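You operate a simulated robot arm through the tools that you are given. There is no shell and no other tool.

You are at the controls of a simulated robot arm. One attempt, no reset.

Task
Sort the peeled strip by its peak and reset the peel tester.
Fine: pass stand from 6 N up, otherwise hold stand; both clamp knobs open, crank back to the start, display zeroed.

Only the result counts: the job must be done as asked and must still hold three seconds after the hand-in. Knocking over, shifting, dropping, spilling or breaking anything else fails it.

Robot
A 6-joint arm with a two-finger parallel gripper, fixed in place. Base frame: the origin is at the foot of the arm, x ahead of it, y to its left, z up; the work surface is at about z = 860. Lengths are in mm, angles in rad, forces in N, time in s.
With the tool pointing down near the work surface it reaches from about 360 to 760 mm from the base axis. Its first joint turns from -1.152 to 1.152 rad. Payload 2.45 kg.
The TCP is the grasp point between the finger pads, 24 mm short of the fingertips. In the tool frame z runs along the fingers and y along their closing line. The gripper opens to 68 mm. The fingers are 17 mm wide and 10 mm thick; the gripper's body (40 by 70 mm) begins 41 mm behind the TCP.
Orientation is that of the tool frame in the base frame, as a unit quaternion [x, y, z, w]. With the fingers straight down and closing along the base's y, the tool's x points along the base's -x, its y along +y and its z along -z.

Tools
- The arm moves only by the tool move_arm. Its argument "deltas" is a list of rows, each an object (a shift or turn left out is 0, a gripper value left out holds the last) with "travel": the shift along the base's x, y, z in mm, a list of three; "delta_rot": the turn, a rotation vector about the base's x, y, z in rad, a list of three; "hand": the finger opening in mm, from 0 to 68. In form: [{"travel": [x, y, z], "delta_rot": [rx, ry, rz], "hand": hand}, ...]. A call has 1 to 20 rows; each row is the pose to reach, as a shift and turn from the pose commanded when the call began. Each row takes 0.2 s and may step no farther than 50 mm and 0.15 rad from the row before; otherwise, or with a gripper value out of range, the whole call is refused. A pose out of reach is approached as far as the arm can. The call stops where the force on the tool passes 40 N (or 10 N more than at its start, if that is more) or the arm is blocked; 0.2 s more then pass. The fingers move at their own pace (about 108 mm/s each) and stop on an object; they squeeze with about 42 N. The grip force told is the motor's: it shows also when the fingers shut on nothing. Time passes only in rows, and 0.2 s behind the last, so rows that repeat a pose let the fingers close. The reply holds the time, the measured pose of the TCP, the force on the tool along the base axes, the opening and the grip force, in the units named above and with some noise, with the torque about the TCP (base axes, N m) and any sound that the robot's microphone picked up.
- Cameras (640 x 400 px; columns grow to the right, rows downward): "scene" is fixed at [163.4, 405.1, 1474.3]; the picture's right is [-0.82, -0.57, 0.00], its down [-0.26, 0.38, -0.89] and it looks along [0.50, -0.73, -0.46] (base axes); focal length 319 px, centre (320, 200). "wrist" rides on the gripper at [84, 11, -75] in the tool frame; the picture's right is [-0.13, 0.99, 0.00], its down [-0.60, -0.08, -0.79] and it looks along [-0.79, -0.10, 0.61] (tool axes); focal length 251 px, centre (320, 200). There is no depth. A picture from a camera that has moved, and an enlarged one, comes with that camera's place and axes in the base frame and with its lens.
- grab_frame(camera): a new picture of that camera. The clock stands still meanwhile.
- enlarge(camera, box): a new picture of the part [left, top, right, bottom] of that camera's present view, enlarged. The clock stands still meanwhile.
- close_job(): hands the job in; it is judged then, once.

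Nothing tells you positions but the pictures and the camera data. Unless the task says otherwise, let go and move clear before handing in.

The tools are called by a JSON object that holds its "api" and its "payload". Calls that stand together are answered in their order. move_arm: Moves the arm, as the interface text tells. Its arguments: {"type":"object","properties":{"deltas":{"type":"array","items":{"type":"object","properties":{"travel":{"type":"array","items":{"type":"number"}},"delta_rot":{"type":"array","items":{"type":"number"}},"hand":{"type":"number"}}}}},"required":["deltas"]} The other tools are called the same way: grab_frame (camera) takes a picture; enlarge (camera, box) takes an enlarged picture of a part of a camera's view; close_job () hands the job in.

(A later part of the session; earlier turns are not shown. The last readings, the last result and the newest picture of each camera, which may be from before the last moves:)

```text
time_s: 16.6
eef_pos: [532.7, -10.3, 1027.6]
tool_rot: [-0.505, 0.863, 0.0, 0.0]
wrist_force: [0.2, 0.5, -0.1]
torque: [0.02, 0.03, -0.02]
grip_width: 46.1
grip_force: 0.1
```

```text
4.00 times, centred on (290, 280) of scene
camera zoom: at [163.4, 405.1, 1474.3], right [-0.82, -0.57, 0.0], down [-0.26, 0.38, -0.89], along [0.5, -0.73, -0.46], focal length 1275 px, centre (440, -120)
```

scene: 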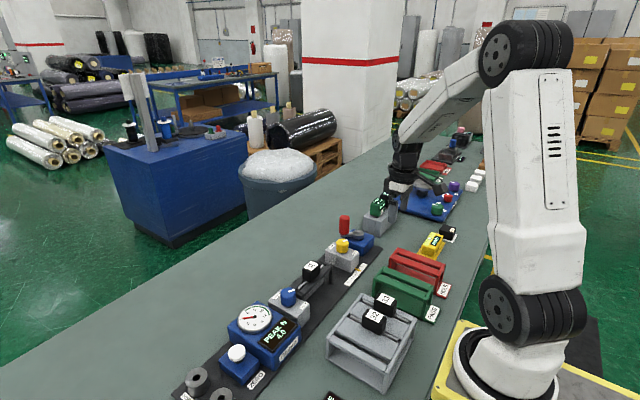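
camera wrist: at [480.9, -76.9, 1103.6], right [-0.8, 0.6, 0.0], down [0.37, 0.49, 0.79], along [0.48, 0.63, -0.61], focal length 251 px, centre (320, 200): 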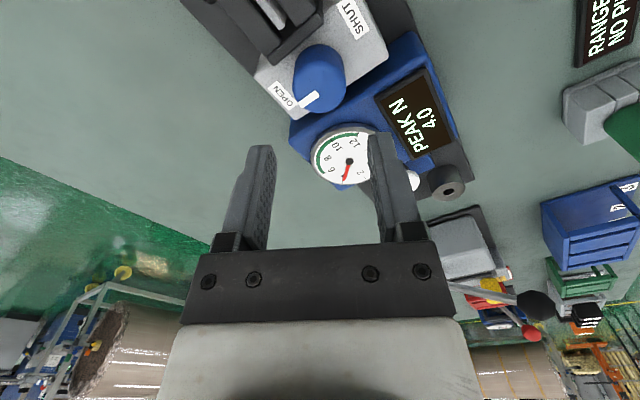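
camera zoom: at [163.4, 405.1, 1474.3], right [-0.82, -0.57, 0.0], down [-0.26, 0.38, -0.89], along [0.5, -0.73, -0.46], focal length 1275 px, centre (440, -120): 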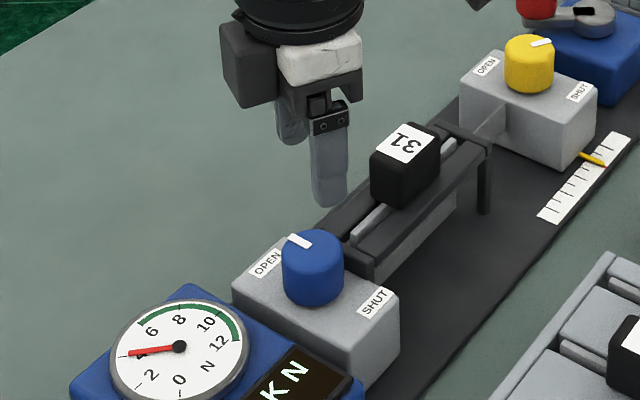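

The blue mark now points to OPEN. I move over to the yellow knob at about (536, -250) while rewinding the hand yaw to -60°.

{"api": "move_arm", "payload": {"deltas": [{"travel": [0, -16, 0], "delta_rot": [0, 0, -0.145], "hand": 68}, {"travel": [0, -32, 0], "delta_rot": [0, 0, -0.29]}, {"travel": [0, -48, 0], "delta_rot": [0, 0, -0.435]}, {"travel": [0, -64, 0], "delta_rot": [0, 0, -0.58]}, {"travel": [0, -80, 0], "delta_rot": [0, 0, -0.725]}, {"travel": [0, -96, 0], "delta_rot": [0, 0, -0.87]}, {"travel": [0, -112, 0], "delta_rot": [0, 0, -1.015]}, {"travel": [0, -128, 0], "delta_rot": [0, 0, -1.16]}, {"travel": [0, -144, 0], "delta_rot": [0, 0, -1.305]}, {"travel": [0, -160, 0], "delta_rot": [0, 0, -1.45]}, {"travel": [1, -176, 0], "delta_rot": [0, 0, -1.595]}, {"travel": [2, -192, 0], "delta_rot": [0, 0, -1.74]}, {"travel": [3, -208, 0], "delta_rot": [0, 0, -1.885]}, {"travel": [3, -224, 0], "delta_rot": [0, 0, -2.03]}, {"travel": [3, -239, -8], "delta_rot": [0, 0, -2.1]}, {"travel": [3, -239, -8], "delta_rot": [0, 0, -2.1]}]}}

{"api": "grab_frame", "payload": {"camera": "wrist"}}

{"api": "enlarge", "payload": {"camera": "wrist", "box": [220, 20, 440, 170]}}

{"api": "enlarge", "payload": {"camera": "scene", "box": [290, 200, 400, 290]}}

```text
time_s: 20.0
eef_pos: [537.4, -249.7, 1018.5]
tool_rot: [0.498, 0.867, 0.0, 0.0]
wrist_force: [0.4, 0.6, -0.3]
torque: [-0.01, -0.02, 0.0]
grip_width: 68.1
grip_force: 0.0
```

```text
taken
camera wrist: at [503.4, -170.9, 1093.8], right [0.92, 0.39, 0.0], down [0.24, -0.56, 0.79], along [0.31, -0.73, -0.61], focal length 251 px, centre (320, 200)
```

wrist: 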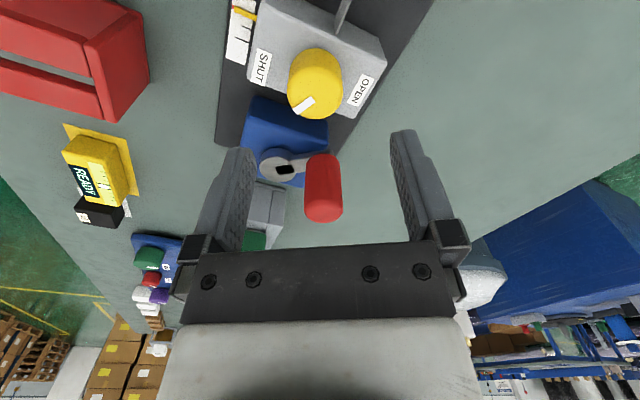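

```text
2.67 times, centred on (330, 95) of wrist
camera zoom: at [503.4, -170.9, 1093.8], right [0.92, 0.39, 0.0], down [0.24, -0.56, 0.79], along [0.31, -0.73, -0.61], focal length 670 px, centre (293, 480)
```

zoom: 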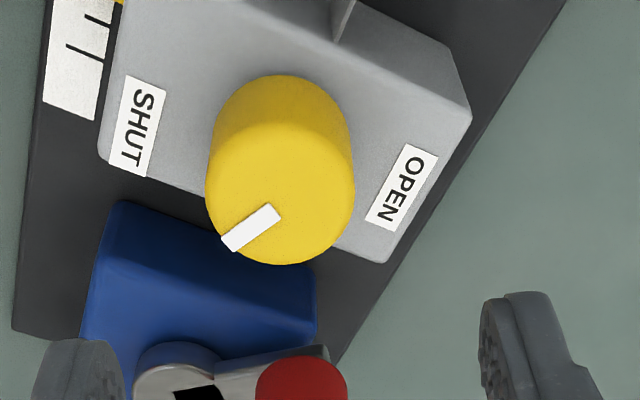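

```text
4.44 times, centred on (345, 245) of scene
camera zoom: at [163.4, 405.1, 1474.3], right [-0.82, -0.57, 0.0], down [-0.26, 0.38, -0.89], along [0.5, -0.73, -0.46], focal length 1416 px, centre (209, 0)
```

zoom: 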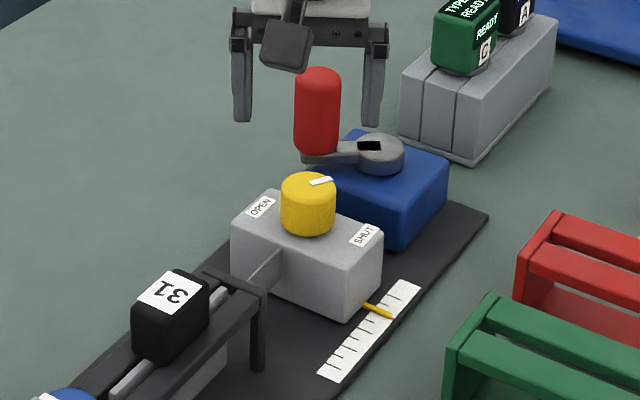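

The yellow knob axis comes out at about (534.7, -251.5). I center over it, descend and grip.

{"api": "move_arm", "payload": {"deltas": [{"travel": [-2.7, -1.8, 0]}, {"travel": [-2.7, -1.8, -25]}, {"travel": [-2.7, -1.8, -48]}, {"travel": [-2.7, -1.8, -61]}, {"travel": [-2.7, -1.8, -61], "hand": 20}, {"travel": [-2.7, -1.8, -61], "hand": 20}, {"travel": [-2.7, -1.8, -61], "hand": 20}]}}

{"api": "enlarge", "payload": {"camera": "wrist", "box": [200, 40, 440, 240]}}

{"api": "enlarge", "payload": {"camera": "scene", "box": [290, 200, 400, 290]}}

```text
time_s: 21.6
eef_pos: [534.5, -251.3, 958.1]
tool_rot: [0.498, 0.867, 0.001, 0.001]
wrist_force: [-0.9, -2.1, -0.9]
torque: [-0.08, -0.07, 0.02]
grip_width: 35.2
grip_force: 45.1
```

```text
2.00 times, centred on (320, 140) of wrist
camera zoom: at [500.7, -173.2, 1033.8], right [0.92, 0.39, 0.0], down [0.24, -0.56, 0.79], along [0.31, -0.73, -0.61], focal length 503 px, centre (320, 320)
```

zoom: 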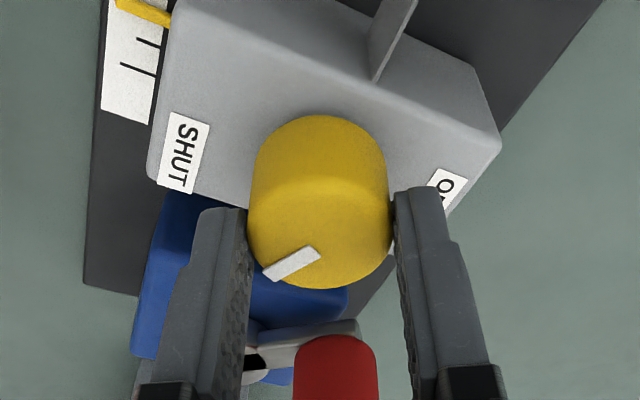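

```text
4.44 times, centred on (345, 245) of scene
camera zoom: at [163.4, 405.1, 1474.3], right [-0.82, -0.57, 0.0], down [-0.26, 0.38, -0.89], along [0.5, -0.73, -0.46], focal length 1416 px, centre (209, 0)
```

zoom: 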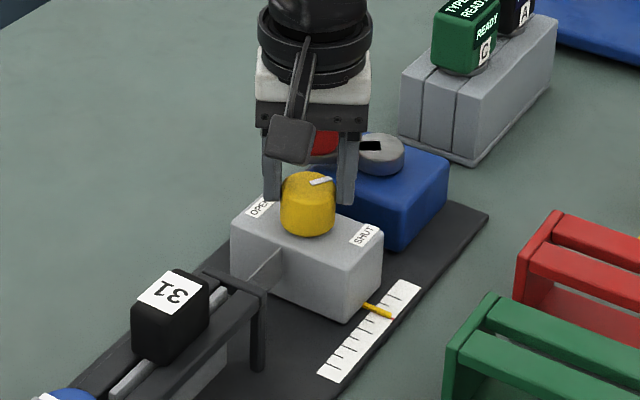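

{"api": "move_arm", "payload": {"deltas": [{"delta_rot": [0, 0, 0.12]}, {"delta_rot": [0, 0, 0.24]}, {"delta_rot": [0, 0, 0.36]}, {"delta_rot": [0, 0, 0.48]}, {"delta_rot": [0, 0, 0.6]}, {"delta_rot": [0, 0, 0.72]}]}}

{"api": "enlarge", "payload": {"camera": "wrist", "box": [200, 40, 440, 240]}}

```text
time_s: 23.0
eef_pos: [534.9, -252.2, 959.6]
tool_rot: [0.16, 0.987, 0.001, 0.0]
wrist_force: [7.8, 1.2, -10.9]
torque: [-0.28, -0.8, -0.03]
grip_width: 35.2
grip_force: 45.6
```

```text
2.00 times, centred on (320, 140) of wrist
camera zoom: at [457.3, -214.5, 1033.9], right [0.44, 0.9, 0.0], down [0.55, -0.26, 0.79], along [0.71, -0.35, -0.61], focal length 503 px, centre (320, 320)
```

zoom: 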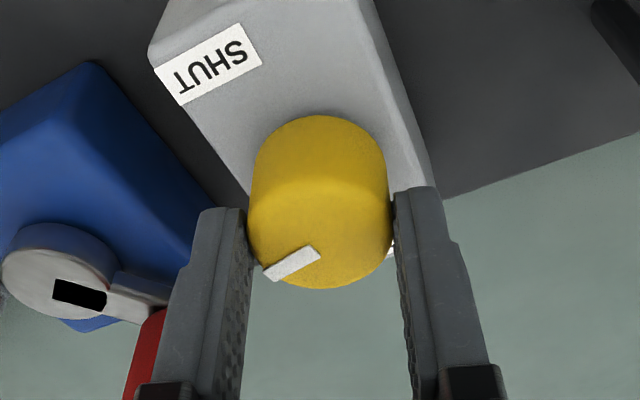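

{"api": "move_arm", "payload": {"deltas": [{"travel": [0.7, 0, -0.7]}, {"travel": [0.7, 0, -0.7], "delta_rot": [0, 0, 0.12]}, {"travel": [0.7, -0.2, -0.7], "delta_rot": [0, 0, 0.24]}, {"travel": [0.7, -0.4, -0.7], "delta_rot": [0, 0, 0.36]}, {"travel": [0.7, -0.6, -0.7], "delta_rot": [0, 0, 0.48]}, {"travel": [0.7, -0.8, -0.7], "delta_rot": [0, 0, 0.6]}, {"travel": [0.7, -1.0, -0.7], "delta_rot": [0, 0, 0.72]}, {"travel": [0.7, -1.2, -0.7], "delta_rot": [0, 0, 0.84]}]}}

{"api": "enlarge", "payload": {"camera": "wrist", "box": [200, 40, 440, 240]}}

```text
time_s: 24.8
eef_pos: [534.7, -254.0, 958.5]
tool_rot: [-0.256, 0.967, -0.002, 0.0]
wrist_force: [-1.2, 4.0, 21.5]
torque: [0.31, -0.25, -0.01]
grip_width: 35.3
grip_force: 44.9
```

```text
2.00 times, centred on (320, 140) of wrist
camera zoom: at [454.9, -285.6, 1033.7], right [-0.38, 0.93, 0.0], down [0.56, 0.23, 0.79], along [0.74, 0.3, -0.61], focal length 503 px, centre (320, 320)
```

zoom: 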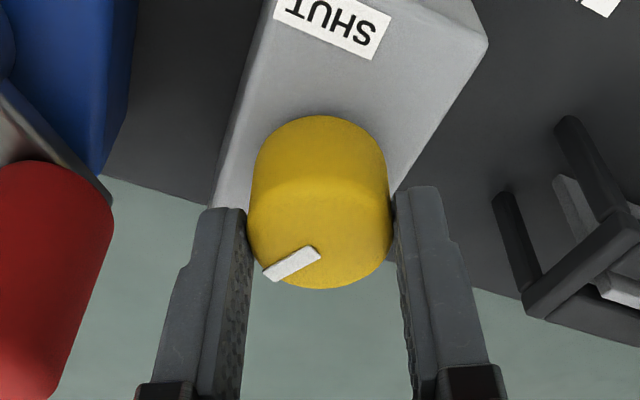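

{"api": "move_arm", "payload": {"deltas": [{"travel": [0, -0.2, 1.0]}, {"travel": [0.2, -0.2, 1.0], "delta_rot": [0, 0, 0.12]}, {"travel": [0.4, -0.2, 1.0], "delta_rot": [0, 0, 0.24]}, {"travel": [0.6, -0.2, 1.0], "delta_rot": [0, 0, 0.36]}, {"travel": [0.7, -0.2, 1.0], "delta_rot": [0, 0, 0.46]}, {"travel": [0.8, -0.2, 1.0], "delta_rot": [0, 0, 0.55]}]}}

{"api": "enlarge", "payload": {"camera": "wrist", "box": [200, 40, 440, 240]}}

```text
time_s: 26.2
eef_pos: [535.4, -253.4, 957.3]
tool_rot: [-0.507, 0.862, 0.001, 0.0]
wrist_force: [1.2, -1.5, 8.5]
torque: [-0.59, 0.13, -1.27]
grip_width: 35.3
grip_force: 45.0
```

```text
2.00 times, centred on (320, 140) of wrist
camera zoom: at [483.3, -321.8, 1033.7], right [-0.8, 0.59, 0.0], down [0.36, 0.49, 0.79], along [0.47, 0.64, -0.61], focal length 503 px, centre (320, 320)
```

zoom: 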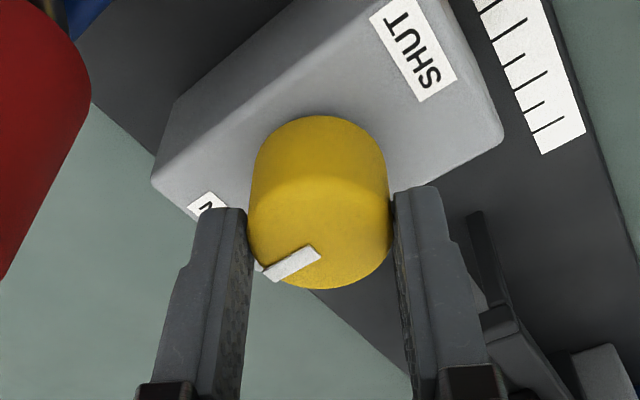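

Torque hit -1.27 N·m, so the yellow knob is also at its OPEN stop. I release, lift and check both marks.

{"api": "move_arm", "payload": {"deltas": [{"hand": 46}, {"hand": 46}, {"travel": [0, 0, 20]}, {"travel": [0, 0, 50]}, {"travel": [0, 0, 75]}]}}

{"api": "enlarge", "payload": {"camera": "scene", "box": [290, 200, 400, 290]}}

{"api": "grab_frame", "payload": {"camera": "wrist"}}

```text
time_s: 27.4
eef_pos: [534.3, -253.5, 1034.5]
tool_rot: [-0.508, 0.861, 0.0, 0.001]
wrist_force: [0.5, -0.1, -0.5]
torque: [-0.01, 0.02, 0.02]
grip_width: 46.0
grip_force: 0.0
```

```text
4.44 times, centred on (345, 245) of scene
camera zoom: at [163.4, 405.1, 1474.3], right [-0.82, -0.57, 0.0], down [-0.26, 0.38, -0.89], along [0.5, -0.73, -0.46], focal length 1416 px, centre (209, 0)
```

zoom: 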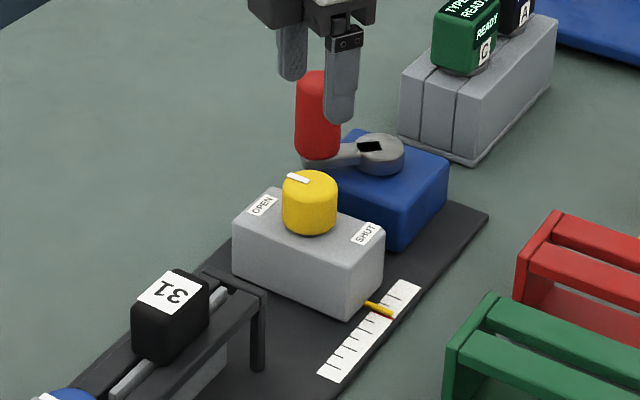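

```text
taken
camera wrist: at [482.8, -321.4, 1109.9], right [-0.81, 0.59, 0.0], down [0.36, 0.49, 0.79], along [0.47, 0.64, -0.61], focal length 251 px, centre (320, 200)
```

wrist: 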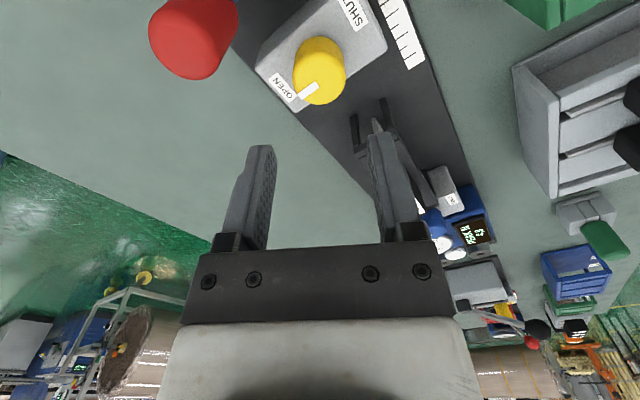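

Both marks point to OPEN, and the yellow jaw has retracted. Next I hover above block 31 with the hand yawed to -90°, so the fingers close along x and the camera looks along the strip.

{"api": "move_arm", "payload": {"deltas": [{"travel": [0, 9, 0], "delta_rot": [0, 0, -0.1465], "hand": 68}, {"travel": [0, 18, 0], "delta_rot": [0, 0, -0.293]}, {"travel": [0, 27, 0], "delta_rot": [0, 0, -0.4395]}, {"travel": [0, 36, 0], "delta_rot": [0, 0, -0.586]}, {"travel": [0, 45, 0], "delta_rot": [0, 0, -0.7325]}, {"travel": [0, 54, 0], "delta_rot": [0, 0, -0.879]}, {"travel": [0, 63, 0], "delta_rot": [0, 0, -1.0255]}, {"travel": [0, 72, 0], "delta_rot": [0, 0, -1.172]}, {"travel": [0, 81, 0], "delta_rot": [0, 0, -1.3185]}, {"travel": [0, 90, 0], "delta_rot": [0, 0, -1.465]}, {"travel": [0, 99, 0], "delta_rot": [0, 0, -1.6115]}, {"travel": [0, 108, 0], "delta_rot": [0, 0, -1.758]}, {"travel": [0, 117, 0], "delta_rot": [0, 0, -1.9045]}, {"travel": [0, 126, 0], "delta_rot": [0, 0, -2.051]}, {"travel": [1, 135, 0], "delta_rot": [0, 0, -2.1975]}, {"travel": [2, 144, 0], "delta_rot": [0, 0, -2.344]}, {"travel": [3, 150, 0], "delta_rot": [0, 0, -2.4905]}, {"travel": [3, 153, 0], "delta_rot": [0, 0, -2.637]}, {"travel": [3, 153, 0], "delta_rot": [0, 0, -2.637]}]}}

{"api": "grab_frame", "payload": {"camera": "wrist"}}

{"api": "enlarge", "payload": {"camera": "wrist", "box": [240, 0, 400, 160]}}

{"api": "enlarge", "payload": {"camera": "scene", "box": [270, 200, 380, 310]}}

```text
time_s: 31.4
eef_pos: [539.4, -100.5, 1033.7]
tool_rot: [0.707, 0.707, 0.0, 0.0]
wrist_force: [0.5, 0.9, -0.4]
torque: [0.03, 0.01, 0.0]
grip_width: 67.9
grip_force: 0.0
```

```text
taken
camera wrist: at [549.0, -15.5, 1109.4], right [0.99, -0.13, 0.0], down [-0.08, -0.6, 0.79], along [-0.1, -0.79, -0.61], focal length 251 px, centre (320, 200)
```

wrist: 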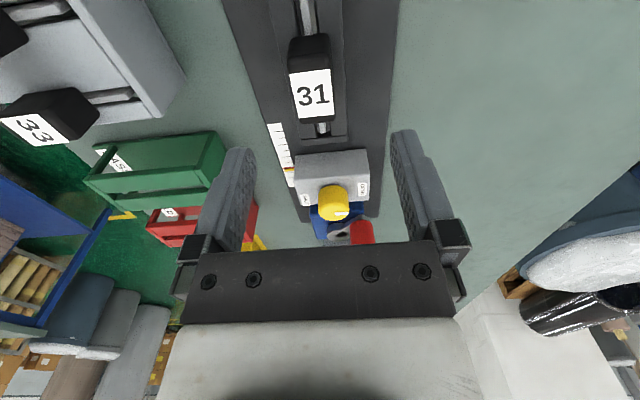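

```text
2.50 times, centred on (320, 80) of wrist
camera zoom: at [549.0, -15.5, 1109.4], right [0.99, -0.13, 0.0], down [-0.08, -0.6, 0.79], along [-0.1, -0.79, -0.61], focal length 629 px, centre (320, 500)
```

zoom: 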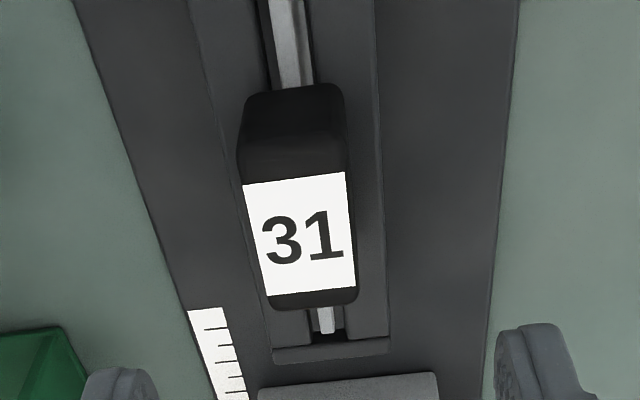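

```text
3.64 times, centred on (325, 255) of scene
camera zoom: at [163.4, 405.1, 1474.3], right [-0.82, -0.57, 0.0], down [-0.26, 0.38, -0.89], along [0.5, -0.73, -0.46], focal length 1159 px, centre (302, 0)
```

zoom: 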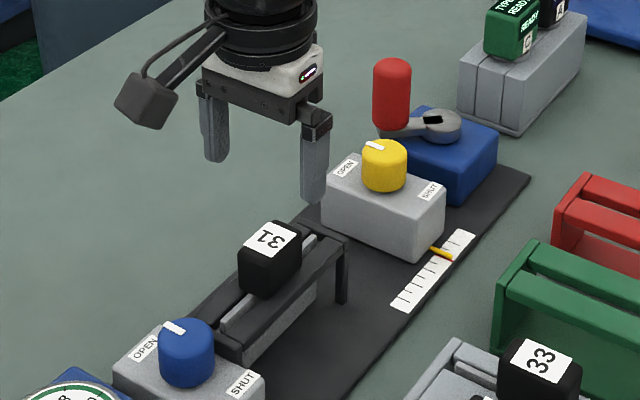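

Block 31's centre appears to be about (534, -101). I center over it and descend to grip its upper part, keeping the fingertips just above the rails.

{"api": "move_arm", "payload": {"deltas": [{"travel": [-5.2, -0.5, 0]}, {"travel": [-5.2, -0.5, -30]}, {"travel": [-5.2, -0.5, -55]}, {"travel": [-5.2, -0.5, -70]}, {"travel": [-5.2, -0.5, -77]}, {"travel": [-5.2, -0.5, -77]}]}}

{"api": "enlarge", "payload": {"camera": "wrist", "box": [200, 40, 440, 240]}}

{"api": "enlarge", "payload": {"camera": "scene", "box": [270, 230, 370, 310]}}

```text
time_s: 32.8
eef_pos: [532.7, -101.1, 955.9]
tool_rot: [0.707, 0.707, 0.001, 0.0]
wrist_force: [0.1, 0.4, -0.3]
torque: [0.02, 0.0, 0.03]
grip_width: 68.0
grip_force: 0.1
```

```text
2.00 times, centred on (320, 140) of wrist
camera zoom: at [542.4, -16.8, 1032.0], right [0.99, -0.13, 0.0], down [-0.08, -0.6, 0.79], along [-0.1, -0.79, -0.61], focal length 503 px, centre (320, 320)
```

zoom: 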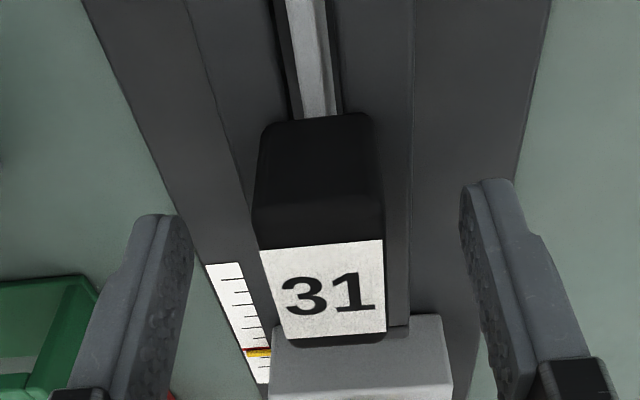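

```text
5.00 times, centred on (320, 270) of scene
camera zoom: at [163.4, 405.1, 1474.3], right [-0.82, -0.57, 0.0], down [-0.26, 0.38, -0.89], along [0.5, -0.73, -0.46], focal length 1594 px, centre (320, -150)
```

zoom: 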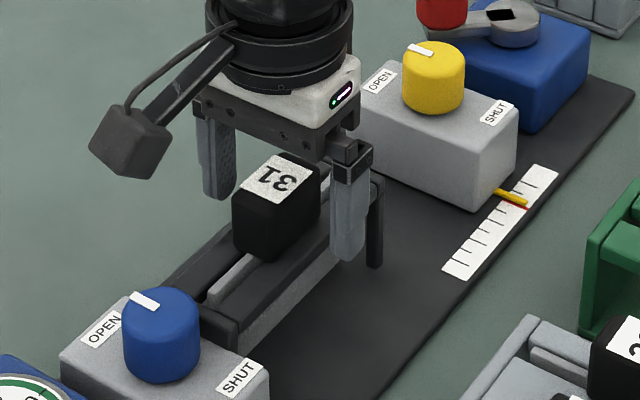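

Alignment looks good, with the block on the finger midline. I close on the block.

{"api": "move_arm", "payload": {"deltas": [{"travel": [0.8, 0, 0], "hand": 15}, {"travel": [0.8, 0, 0], "hand": 15}, {"travel": [0.8, 0, 0], "hand": 15}]}}

{"api": "enlarge", "payload": {"camera": "wrist", "box": [200, 40, 440, 240]}}

{"api": "enlarge", "payload": {"camera": "scene", "box": [270, 230, 370, 310]}}

```text
time_s: 33.6
eef_pos: [532.9, -102.0, 957.0]
tool_rot: [0.707, 0.707, 0.0, 0.0]
wrist_force: [-0.2, 1.5, 1.9]
torque: [0.02, 0.03, -0.01]
grip_width: 25.2
grip_force: 40.8
```

```text
2.00 times, centred on (320, 140) of wrist
camera zoom: at [543.4, -17.3, 1032.1], right [0.99, -0.13, 0.0], down [-0.08, -0.6, 0.79], along [-0.1, -0.79, -0.61], focal length 503 px, centre (320, 320)
```

zoom: 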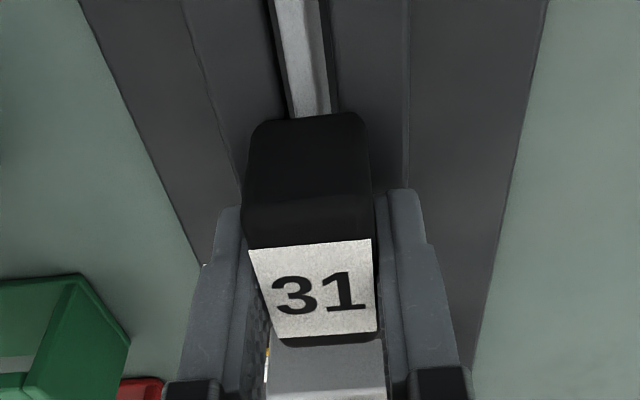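

```text
5.00 times, centred on (320, 270) of scene
camera zoom: at [163.4, 405.2, 1474.3], right [-0.82, -0.57, 0.0], down [-0.26, 0.38, -0.89], along [0.5, -0.73, -0.46], focal length 1594 px, centre (320, -150)
```

zoom: 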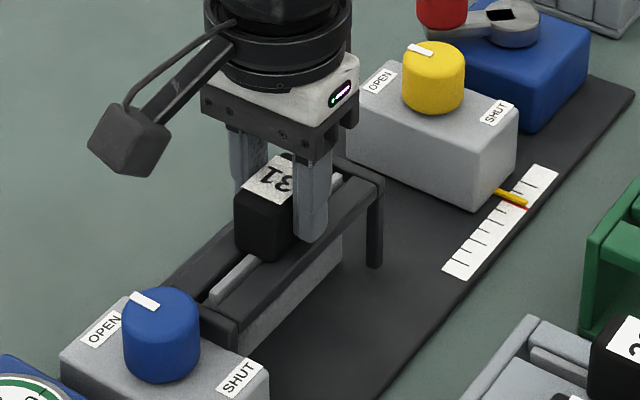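

The block is gripped at 25.2 mm, with the contact about 7 mm off its centre toward -y, which is acceptable. I lift slowly and watch for resistance.

{"api": "move_arm", "payload": {"deltas": [{"travel": [0, 0, 3]}, {"travel": [0, 0, 8]}, {"travel": [0, 0, 15]}, {"travel": [0, 0, 25]}, {"travel": [0, 0, 35]}]}}

{"api": "enlarge", "payload": {"camera": "scene", "box": [260, 200, 380, 310]}}

{"api": "grab_frame", "payload": {"camera": "wrist"}}

```text
time_s: 34.8
eef_pos: [533.5, -101.3, 991.1]
tool_rot: [0.706, 0.708, 0.0, -0.001]
wrist_force: [-0.3, -0.6, -1.1]
torque: [0.0, -0.02, -0.01]
grip_width: 25.0
grip_force: 40.3
```

```text
3.64 times, centred on (320, 255) of scene
camera zoom: at [163.4, 405.1, 1474.3], right [-0.82, -0.57, 0.0], down [-0.26, 0.38, -0.89], along [0.5, -0.73, -0.46], focal length 1159 px, centre (320, 0)
```

zoom: 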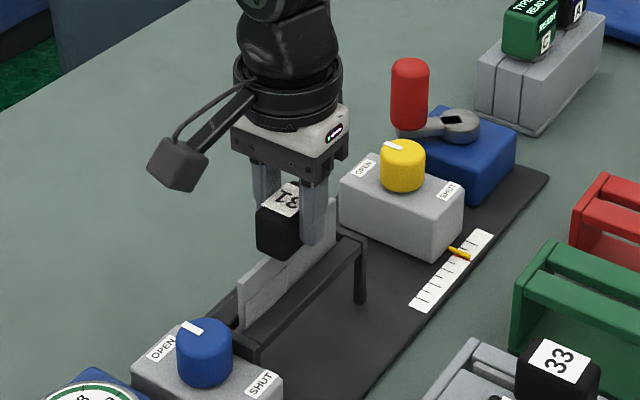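

```text
taken
camera wrist: at [543.7, -17.0, 1066.3], right [0.99, -0.13, 0.0], down [-0.08, -0.6, 0.79], along [-0.1, -0.79, -0.61], focal length 251 px, centre (320, 200)
```

wrist: 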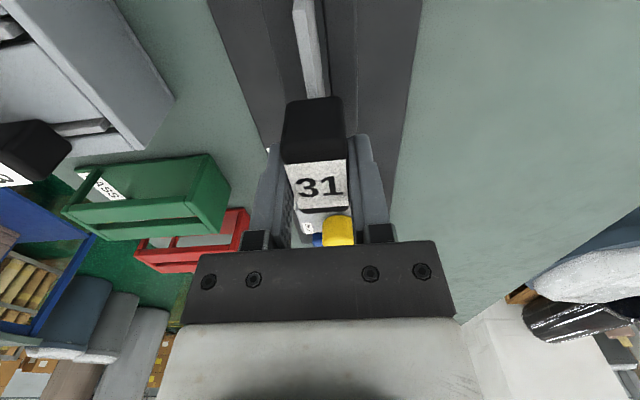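

The strip comes out freely. I lift it clear of everything.

{"api": "move_arm", "payload": {"deltas": [{"travel": [0, 0, 20]}, {"travel": [0, 0, 40]}, {"travel": [0, 0, 60]}, {"travel": [0, 0, 75]}, {"travel": [0, 0, 75]}]}}

{"api": "enlarge", "payload": {"camera": "scene", "box": [240, 150, 380, 290]}}

{"api": "enlarge", "payload": {"camera": "scene", "box": [360, 230, 460, 330]}}

```text
time_s: 36.0
eef_pos: [535.3, -101.6, 1065.8]
tool_rot: [0.706, 0.708, 0.0, 0.0]
wrist_force: [0.4, -0.4, -1.2]
torque: [0.01, 0.01, -0.02]
grip_width: 25.1
grip_force: 40.9
```

```text
2.86 times, centred on (310, 220) of scene
camera zoom: at [163.4, 405.1, 1474.3], right [-0.82, -0.57, 0.0], down [-0.26, 0.38, -0.89], along [0.5, -0.73, -0.46], focal length 911 px, centre (349, 143)
```

zoom: 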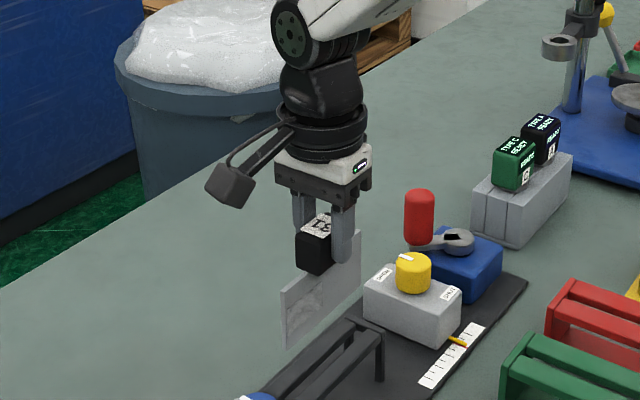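

```text
4.00 times, centred on (410, 280) of scene
camera zoom: at [163.4, 405.1, 1474.3], right [-0.82, -0.57, 0.0], down [-0.26, 0.38, -0.89], along [0.5, -0.73, -0.46], focal length 1275 px, centre (-40, -120)
```

zoom: 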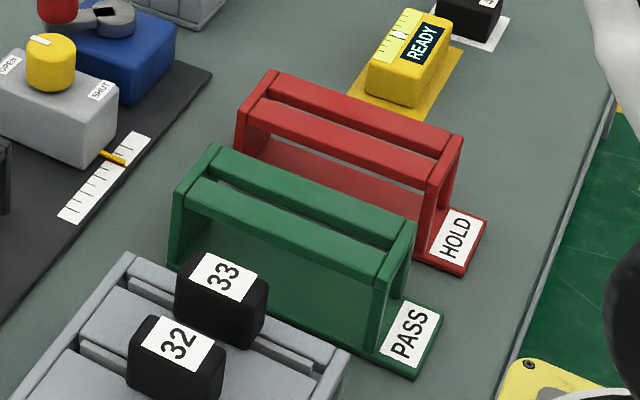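

The plate hangs roughly 50 mm below the block. I put the HOLD stand's slot along x at y≈-318, spanning x≈275–407. I carry the strip above it while turning +90° so the plate lies along x.

{"api": "move_arm", "payload": {"deltas": [{"travel": [-14, -16, 0], "delta_rot": [0, 0, 0.131]}, {"travel": [-28, -32, 0], "delta_rot": [0, 0, 0.262]}, {"travel": [-43, -50, 0], "delta_rot": [0, 0, 0.393]}, {"travel": [-58, -68, 0], "delta_rot": [0, 0, 0.524]}, {"travel": [-74, -86, 0], "delta_rot": [0, 0, 0.655]}, {"travel": [-90, -104, 0], "delta_rot": [0, 0, 0.786]}, {"travel": [-106, -123, 0], "delta_rot": [0, 0, 0.917]}, {"travel": [-122, -142, 0], "delta_rot": [0, 0, 1.048]}, {"travel": [-138, -161, 0], "delta_rot": [0, 0, 1.179]}, {"travel": [-154, -180, 0], "delta_rot": [0, 0, 1.31]}, {"travel": [-170, -198, 0], "delta_rot": [0, 0, 1.441]}, {"travel": [-187, -216, 0], "delta_rot": [0, 0, 1.571]}, {"travel": [-187, -216, 0], "delta_rot": [0, 0, 1.571]}]}}

{"api": "grab_frame", "payload": {"camera": "wrist"}}

{"api": "enlarge", "payload": {"camera": "wrist", "box": [200, 0, 440, 180]}}

{"api": "enlarge", "payload": {"camera": "scene", "box": [360, 180, 480, 300]}}

```text
time_s: 38.8
eef_pos: [347.7, -318.3, 1064.0]
tool_rot: [-0.001, 1.0, 0.0, 0.0]
wrist_force: [-0.7, 0.3, -0.1]
torque: [0.0, -0.01, -0.04]
grip_width: 25.3
grip_force: 40.3
```

```text
taken
camera wrist: at [262.6, -305.6, 1140.9], right [0.13, 0.99, 0.0], down [0.6, -0.08, 0.79], along [0.79, -0.1, -0.61], focal length 251 px, centre (320, 200)
```

wrist: 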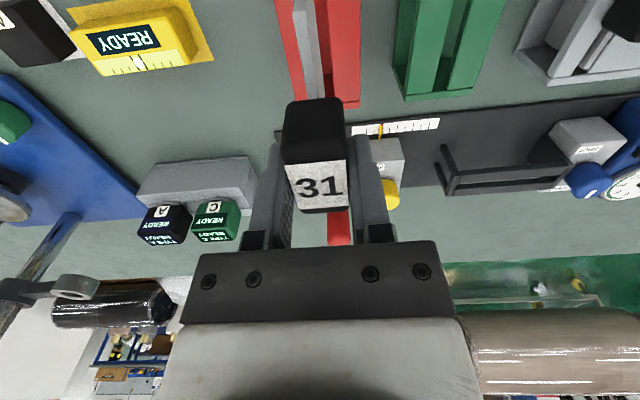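

```text
2.22 times, centred on (320, 90) of wrist
camera zoom: at [262.6, -305.6, 1140.9], right [0.13, 0.99, 0.0], down [0.6, -0.08, 0.79], along [0.79, -0.1, -0.61], focal length 559 px, centre (320, 444)
```

zoom: 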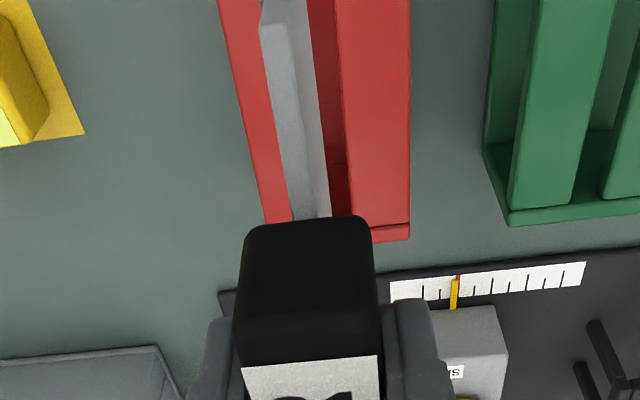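

```text
3.33 times, centred on (420, 240) of scene
camera zoom: at [163.4, 405.1, 1474.3], right [-0.82, -0.57, 0.0], down [-0.26, 0.38, -0.89], along [0.5, -0.73, -0.46], focal length 1062 px, centre (-13, 67)
```

zoom: 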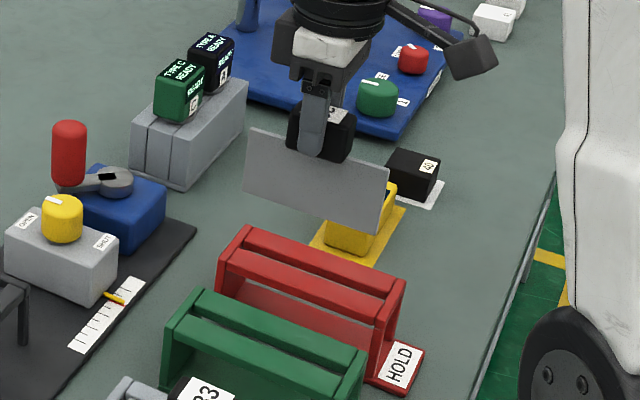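

{"api": "enlarge", "payload": {"camera": "scene", "box": [425, 210, 485, 260]}}

{"api": "enlarge", "payload": {"camera": "scene", "box": [380, 240, 460, 300]}}

{"api": "enlarge", "payload": {"camera": "wrist", "box": [260, 0, 380, 110]}}

```text
8.00 times, centred on (455, 235) of scene
camera zoom: at [163.4, 405.1, 1474.3], right [-0.82, -0.57, 0.0], down [-0.26, 0.38, -0.89], along [0.5, -0.73, -0.46], focal length 2550 px, centre (-760, -80)
```

zoom: 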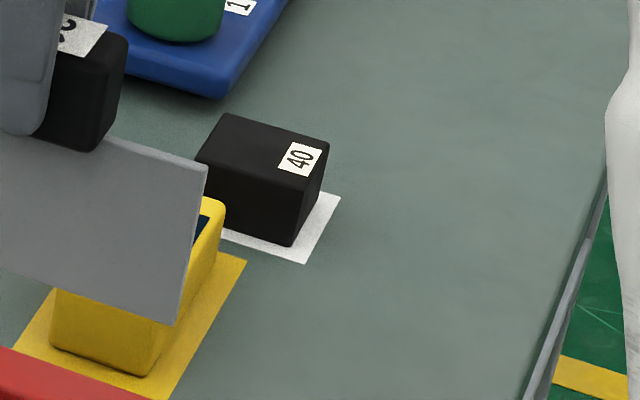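

```text
6.67 times, centred on (420, 270) of scene
camera zoom: at [163.4, 405.1, 1474.3], right [-0.82, -0.57, 0.0], down [-0.26, 0.38, -0.89], along [0.5, -0.73, -0.46], focal length 2125 px, centre (-347, -267)
```

zoom: 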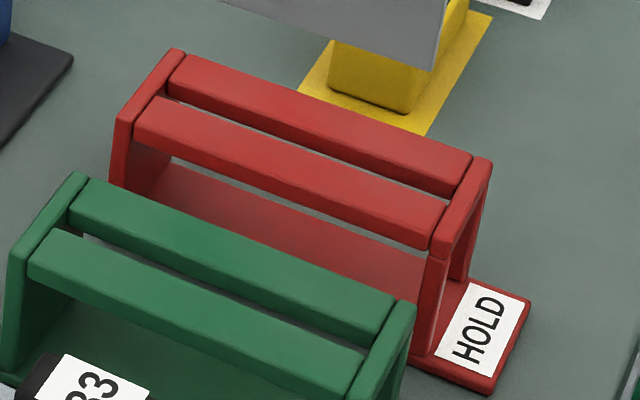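

```text
3.64 times, centred on (320, 55) of wrist
camera zoom: at [262.6, -305.6, 1140.9], right [0.13, 0.99, 0.0], down [0.6, -0.08, 0.79], along [0.79, -0.1, -0.61], focal length 914 px, centre (320, 727)
```

zoom: 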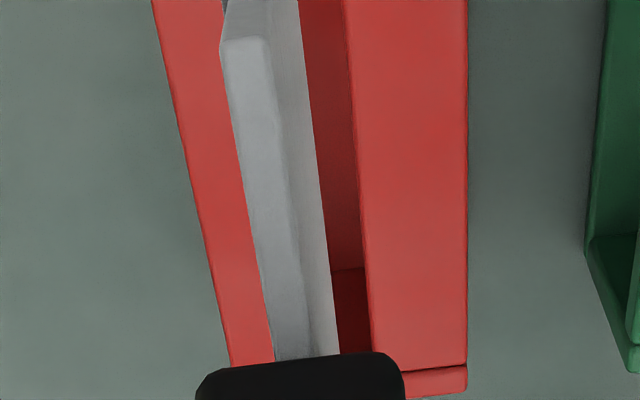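

Measured relative to each other, the slot centre is at y≈-316.4 and the plate at y≈-318.5. The plate's x centre (≈350) needs to shift about 10 mm to the stand's centre (≈339). I make those corrections and lower to just above the rails.

{"api": "move_arm", "payload": {"deltas": [{"travel": [-5, 1, -5]}, {"travel": [-10.5, 2.1, -15]}, {"travel": [-10.5, 2.1, -28]}, {"travel": [-10.5, 2.1, -36]}, {"travel": [-10.5, 2.1, -36]}]}}

{"api": "enlarge", "payload": {"camera": "scene", "box": [375, 200, 465, 300]}}

{"api": "enlarge", "payload": {"camera": "wrist", "box": [260, 0, 380, 110]}}

```text
time_s: 40.0
eef_pos: [336.0, -314.0, 1029.6]
tool_rot: [-0.002, 1.0, 0.0, -0.001]
wrist_force: [-0.3, 0.4, -0.3]
torque: [0.03, 0.0, 0.01]
grip_width: 25.0
grip_force: 40.5
```

```text
4.00 times, centred on (420, 250) of scene
camera zoom: at [163.4, 405.1, 1474.3], right [-0.82, -0.57, 0.0], down [-0.26, 0.38, -0.89], along [0.5, -0.73, -0.46], focal length 1275 px, centre (-80, 0)
```

zoom: 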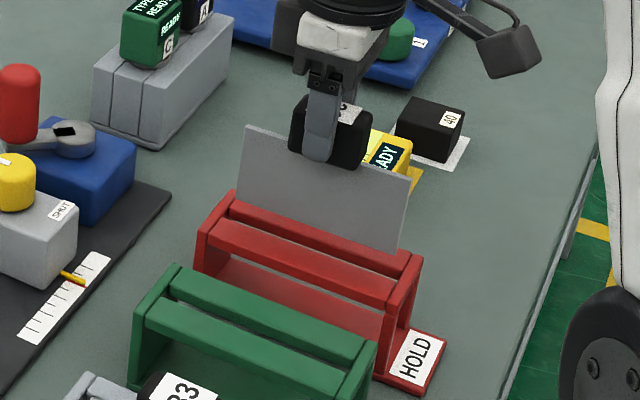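

```text
3.64 times, centred on (320, 55) of wrist
camera zoom: at [250.4, -302.6, 1105.5], right [0.13, 0.99, 0.0], down [0.6, -0.08, 0.79], along [0.79, -0.1, -0.61], focal length 914 px, centre (320, 727)
```

zoom: 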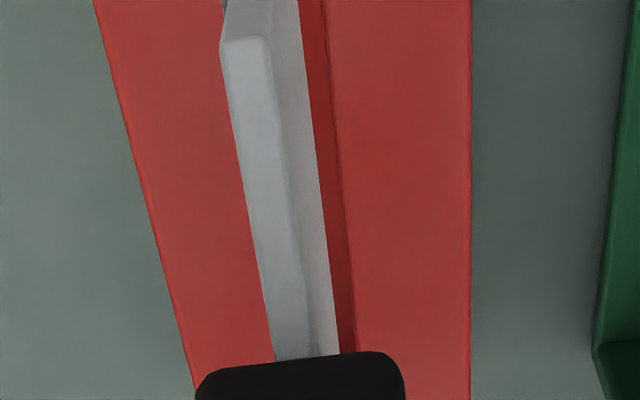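

The plate is centred over the slot to within about 0.5 mm in y and centred in x. I lower it into the slot slowly.

{"api": "move_arm", "payload": {"deltas": [{"travel": [0, 0, -6]}, {"travel": [0, 0, -12]}, {"travel": [0, 0, -18]}, {"travel": [0, 0, -24]}, {"travel": [0, 0, -30]}, {"travel": [0, 0, -36]}]}}

{"api": "enlarge", "payload": {"camera": "scene", "box": [375, 200, 465, 300]}}

{"api": "enlarge", "payload": {"camera": "wrist", "box": [260, 0, 380, 110]}}

```text
time_s: 41.4
eef_pos: [336.9, -314.6, 995.5]
tool_rot: [-0.002, 1.0, -0.001, 0.001]
wrist_force: [0.0, 0.5, -0.4]
torque: [-0.02, -0.01, 0.05]
grip_width: 25.0
grip_force: 40.7
```

```text
4.00 times, centred on (420, 250) of scene
camera zoom: at [163.4, 405.1, 1474.3], right [-0.82, -0.57, 0.0], down [-0.26, 0.38, -0.89], along [0.5, -0.73, -0.46], focal length 1275 px, centre (-80, 0)
```

zoom: 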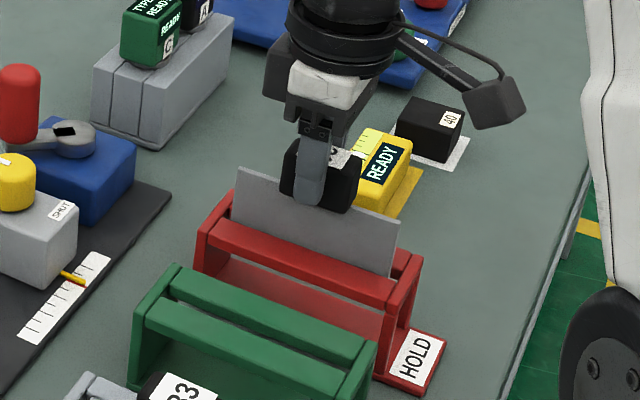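

```text
3.64 times, centred on (320, 55) of wrist
camera zoom: at [251.5, -303.0, 1070.6], right [0.13, 0.99, 0.0], down [0.6, -0.08, 0.79], along [0.79, -0.1, -0.61], focal length 914 px, centre (320, 727)
```

zoom: 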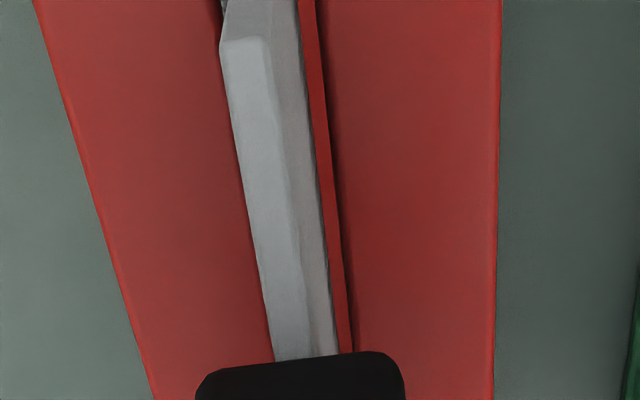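

The plate is in the slot with no contact force. I continue down in fine steps until the block seats.

{"api": "move_arm", "payload": {"deltas": [{"travel": [0, 0, -8]}, {"travel": [0, 0, -16]}, {"travel": [0, 0, -24]}, {"travel": [0, 0, -30]}, {"travel": [0, 0, -33]}]}}

{"api": "enlarge", "payload": {"camera": "scene", "box": [375, 200, 465, 300]}}

{"api": "enlarge", "payload": {"camera": "wrist", "box": [220, 0, 420, 200]}}

```text
time_s: 42.6
eef_pos: [335.0, -315.1, 961.3]
tool_rot: [-0.001, 1.0, 0.001, 0.0]
wrist_force: [0.3, 0.5, 0.2]
torque: [0.0, 0.0, 0.0]
grip_width: 25.4
grip_force: 41.1
```

```text
4.00 times, centred on (420, 250) of scene
camera zoom: at [163.4, 405.1, 1474.3], right [-0.82, -0.57, 0.0], down [-0.26, 0.38, -0.89], along [0.5, -0.73, -0.46], focal length 1275 px, centre (-80, 0)
```

zoom: 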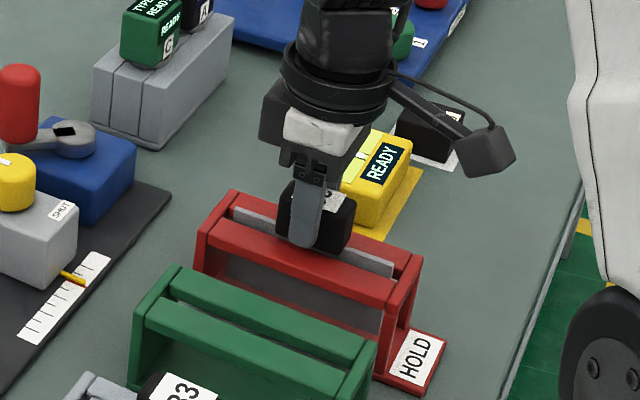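

```text
2.00 times, centred on (320, 100) of wrist
camera zoom: at [250.3, -303.9, 1036.4], right [0.13, 0.99, 0.0], down [0.6, -0.08, 0.79], along [0.79, -0.1, -0.61], focal length 503 px, centre (320, 400)
```

zoom: 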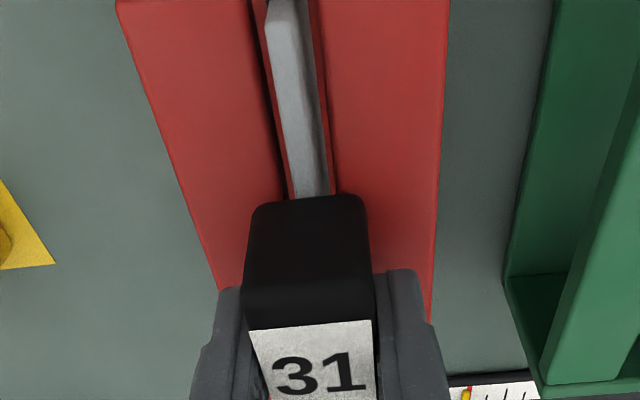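

{"api": "move_arm", "payload": {"deltas": [{"travel": [0, 0, -1.5]}, {"travel": [0, 0, -3]}, {"travel": [0, 0, -4]}]}}

{"api": "enlarge", "payload": {"camera": "scene", "box": [380, 220, 450, 290]}}

```text
time_s: 43.4
eef_pos: [336.3, -316.7, 956.7]
tool_rot: [-0.001, 1.0, 0.001, 0.0]
wrist_force: [0.1, -0.7, -0.1]
torque: [-0.02, -0.02, 0.02]
grip_width: 25.2
grip_force: 40.4
```

```text
5.71 times, centred on (415, 255) of scene
camera zoom: at [163.4, 405.1, 1474.3], right [-0.82, -0.57, 0.0], down [-0.26, 0.38, -0.89], along [0.5, -0.73, -0.46], focal length 1821 px, centre (-223, -114)
```

zoom: 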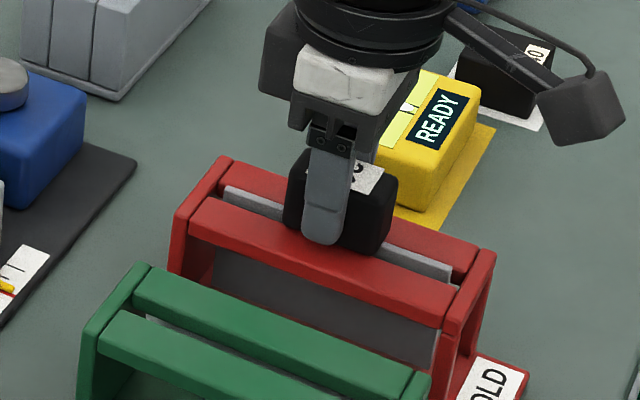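

{"api": "move_arm", "payload": {"deltas": [{"travel": [0, 0, -1]}, {"travel": [0, 0, -2]}, {"travel": [0, 0, -2]}]}}

{"api": "enlarge", "payload": {"camera": "scene", "box": [390, 230, 440, 270]}}

```text
time_s: 44.2
eef_pos: [336.4, -315.3, 956.1]
tool_rot: [-0.001, 1.0, -0.001, 0.0]
wrist_force: [-4.5, 4.1, 22.4]
torque: [0.13, 0.26, 0.0]
grip_width: 25.0
grip_force: 40.9
```

```text
10.00 times, centred on (415, 250) of scene
camera zoom: at [163.0, 405.5, 1474.3], right [-0.82, -0.57, 0.0], down [-0.26, 0.38, -0.89], along [0.5, -0.73, -0.46], focal length 3187 px, centre (-630, -300)
```

zoom: 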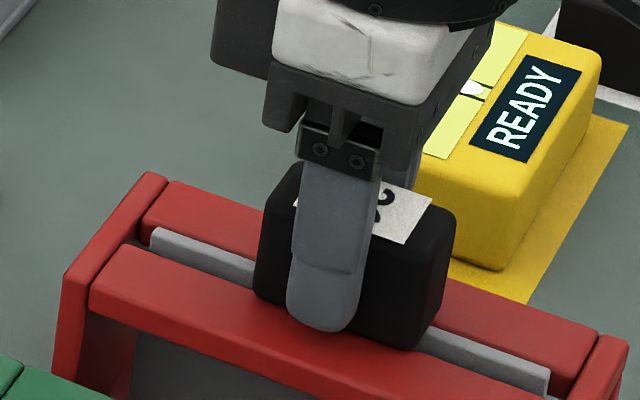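

Contact at 22 N, so the block is seated on the rails. I relieve the pressure, open the fingers and lift straight up.

{"api": "move_arm", "payload": {"deltas": [{"travel": [0, 0, 1.2]}, {"travel": [0, 0, 1.2], "hand": 48}, {"travel": [0, 0, 1.2], "hand": 48}, {"travel": [0, 0, 1.2], "hand": 48}, {"travel": [0, 0, 15]}, {"travel": [0, 0, 40]}, {"travel": [0, 0, 70]}, {"travel": [0, 0, 90]}]}}

{"api": "grab_frame", "payload": {"camera": "scene"}}

{"api": "enlarge", "payload": {"camera": "scene", "box": [380, 220, 450, 290]}}

{"api": "grab_frame", "payload": {"camera": "wrist"}}

```text
time_s: 46.0
eef_pos: [334.7, -317.6, 1043.9]
tool_rot: [-0.001, 1.0, 0.001, 0.0]
wrist_force: [0.4, 0.1, -0.3]
torque: [-0.01, 0.0, 0.01]
grip_width: 48.2
grip_force: 0.2
```

```text
taken
```

scene: 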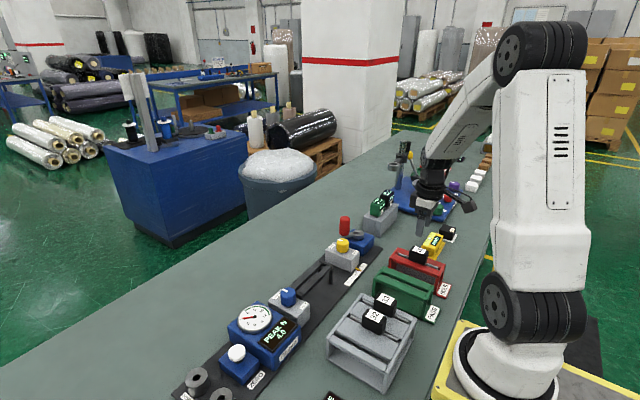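

```text
5.71 times, centred on (415, 255) of scene
camera zoom: at [163.4, 405.1, 1474.3], right [-0.82, -0.57, 0.0], down [-0.26, 0.38, -0.89], along [0.5, -0.73, -0.46], focal length 1821 px, centre (-223, -114)
```

zoom: 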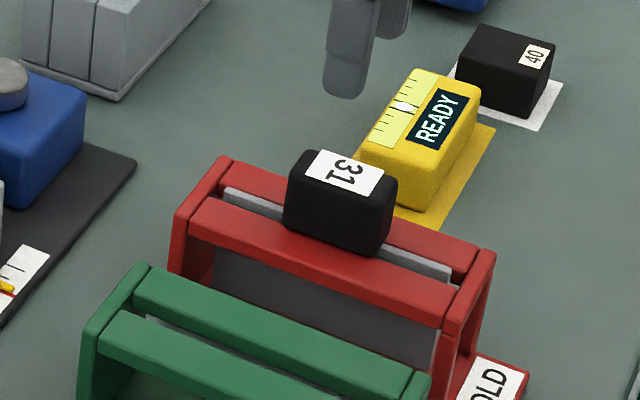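

```text
taken
camera wrist: at [249.9, -305.9, 1120.4], right [0.13, 0.99, 0.0], down [0.6, -0.08, 0.79], along [0.79, -0.1, -0.61], focal length 251 px, centre (320, 200)
```

wrist: 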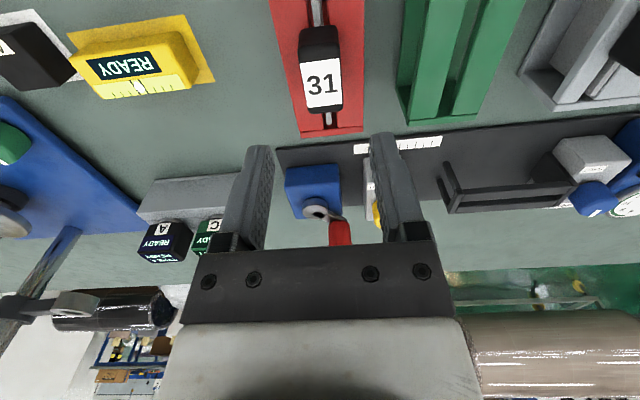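

Strip 31 is seated in the HOLD stand. Next is the crank, so I take a closer look at it from the current cameras.

{"api": "enlarge", "payload": {"camera": "scene", "box": [325, 205, 385, 255]}}

{"api": "enlarge", "payload": {"camera": "scene", "box": [335, 240, 385, 290]}}

{"api": "enlarge", "payload": {"camera": "wrist", "box": [260, 120, 460, 250]}}

```text
8.00 times, centred on (355, 230) of scene
camera zoom: at [163.4, 405.1, 1474.3], right [-0.82, -0.57, 0.0], down [-0.26, 0.38, -0.89], along [0.5, -0.73, -0.46], focal length 2550 px, centre (40, -40)
```

zoom: 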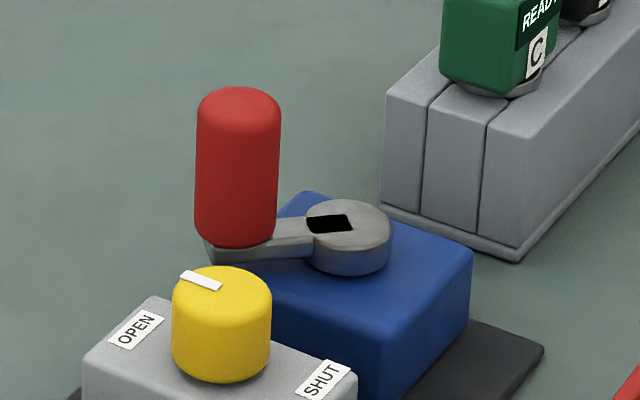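

```text
8.00 times, centred on (360, 265) of scene
camera zoom: at [163.4, 405.1, 1474.3], right [-0.82, -0.57, 0.0], down [-0.26, 0.38, -0.89], along [0.5, -0.73, -0.46], focal length 2550 px, centre (0, -320)
```

zoom: 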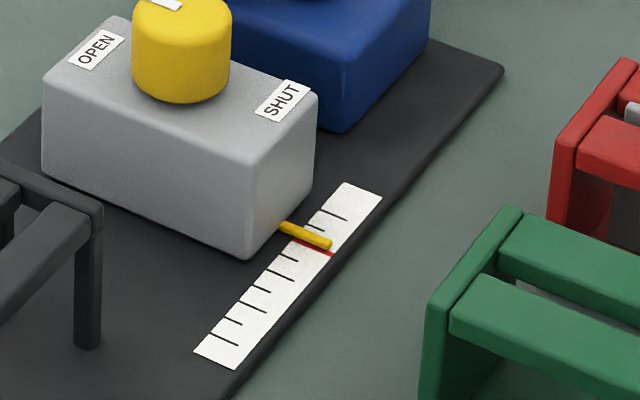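

```text
3.08 times, centred on (360, 185) of wrist
camera zoom: at [249.9, -305.9, 1120.4], right [0.13, 0.99, 0.0], down [0.6, -0.08, 0.79], along [0.79, -0.1, -0.61], focal length 774 px, centre (197, 246)
```

zoom: 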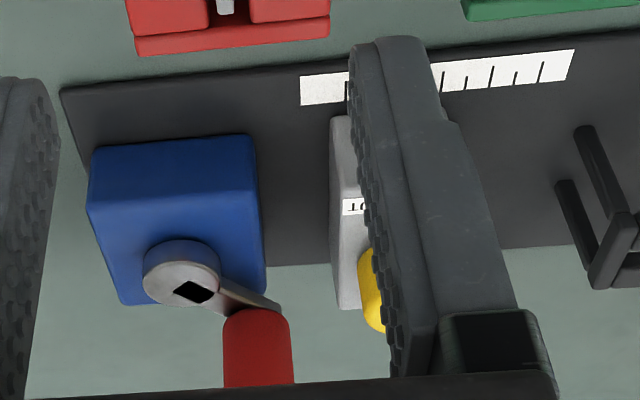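

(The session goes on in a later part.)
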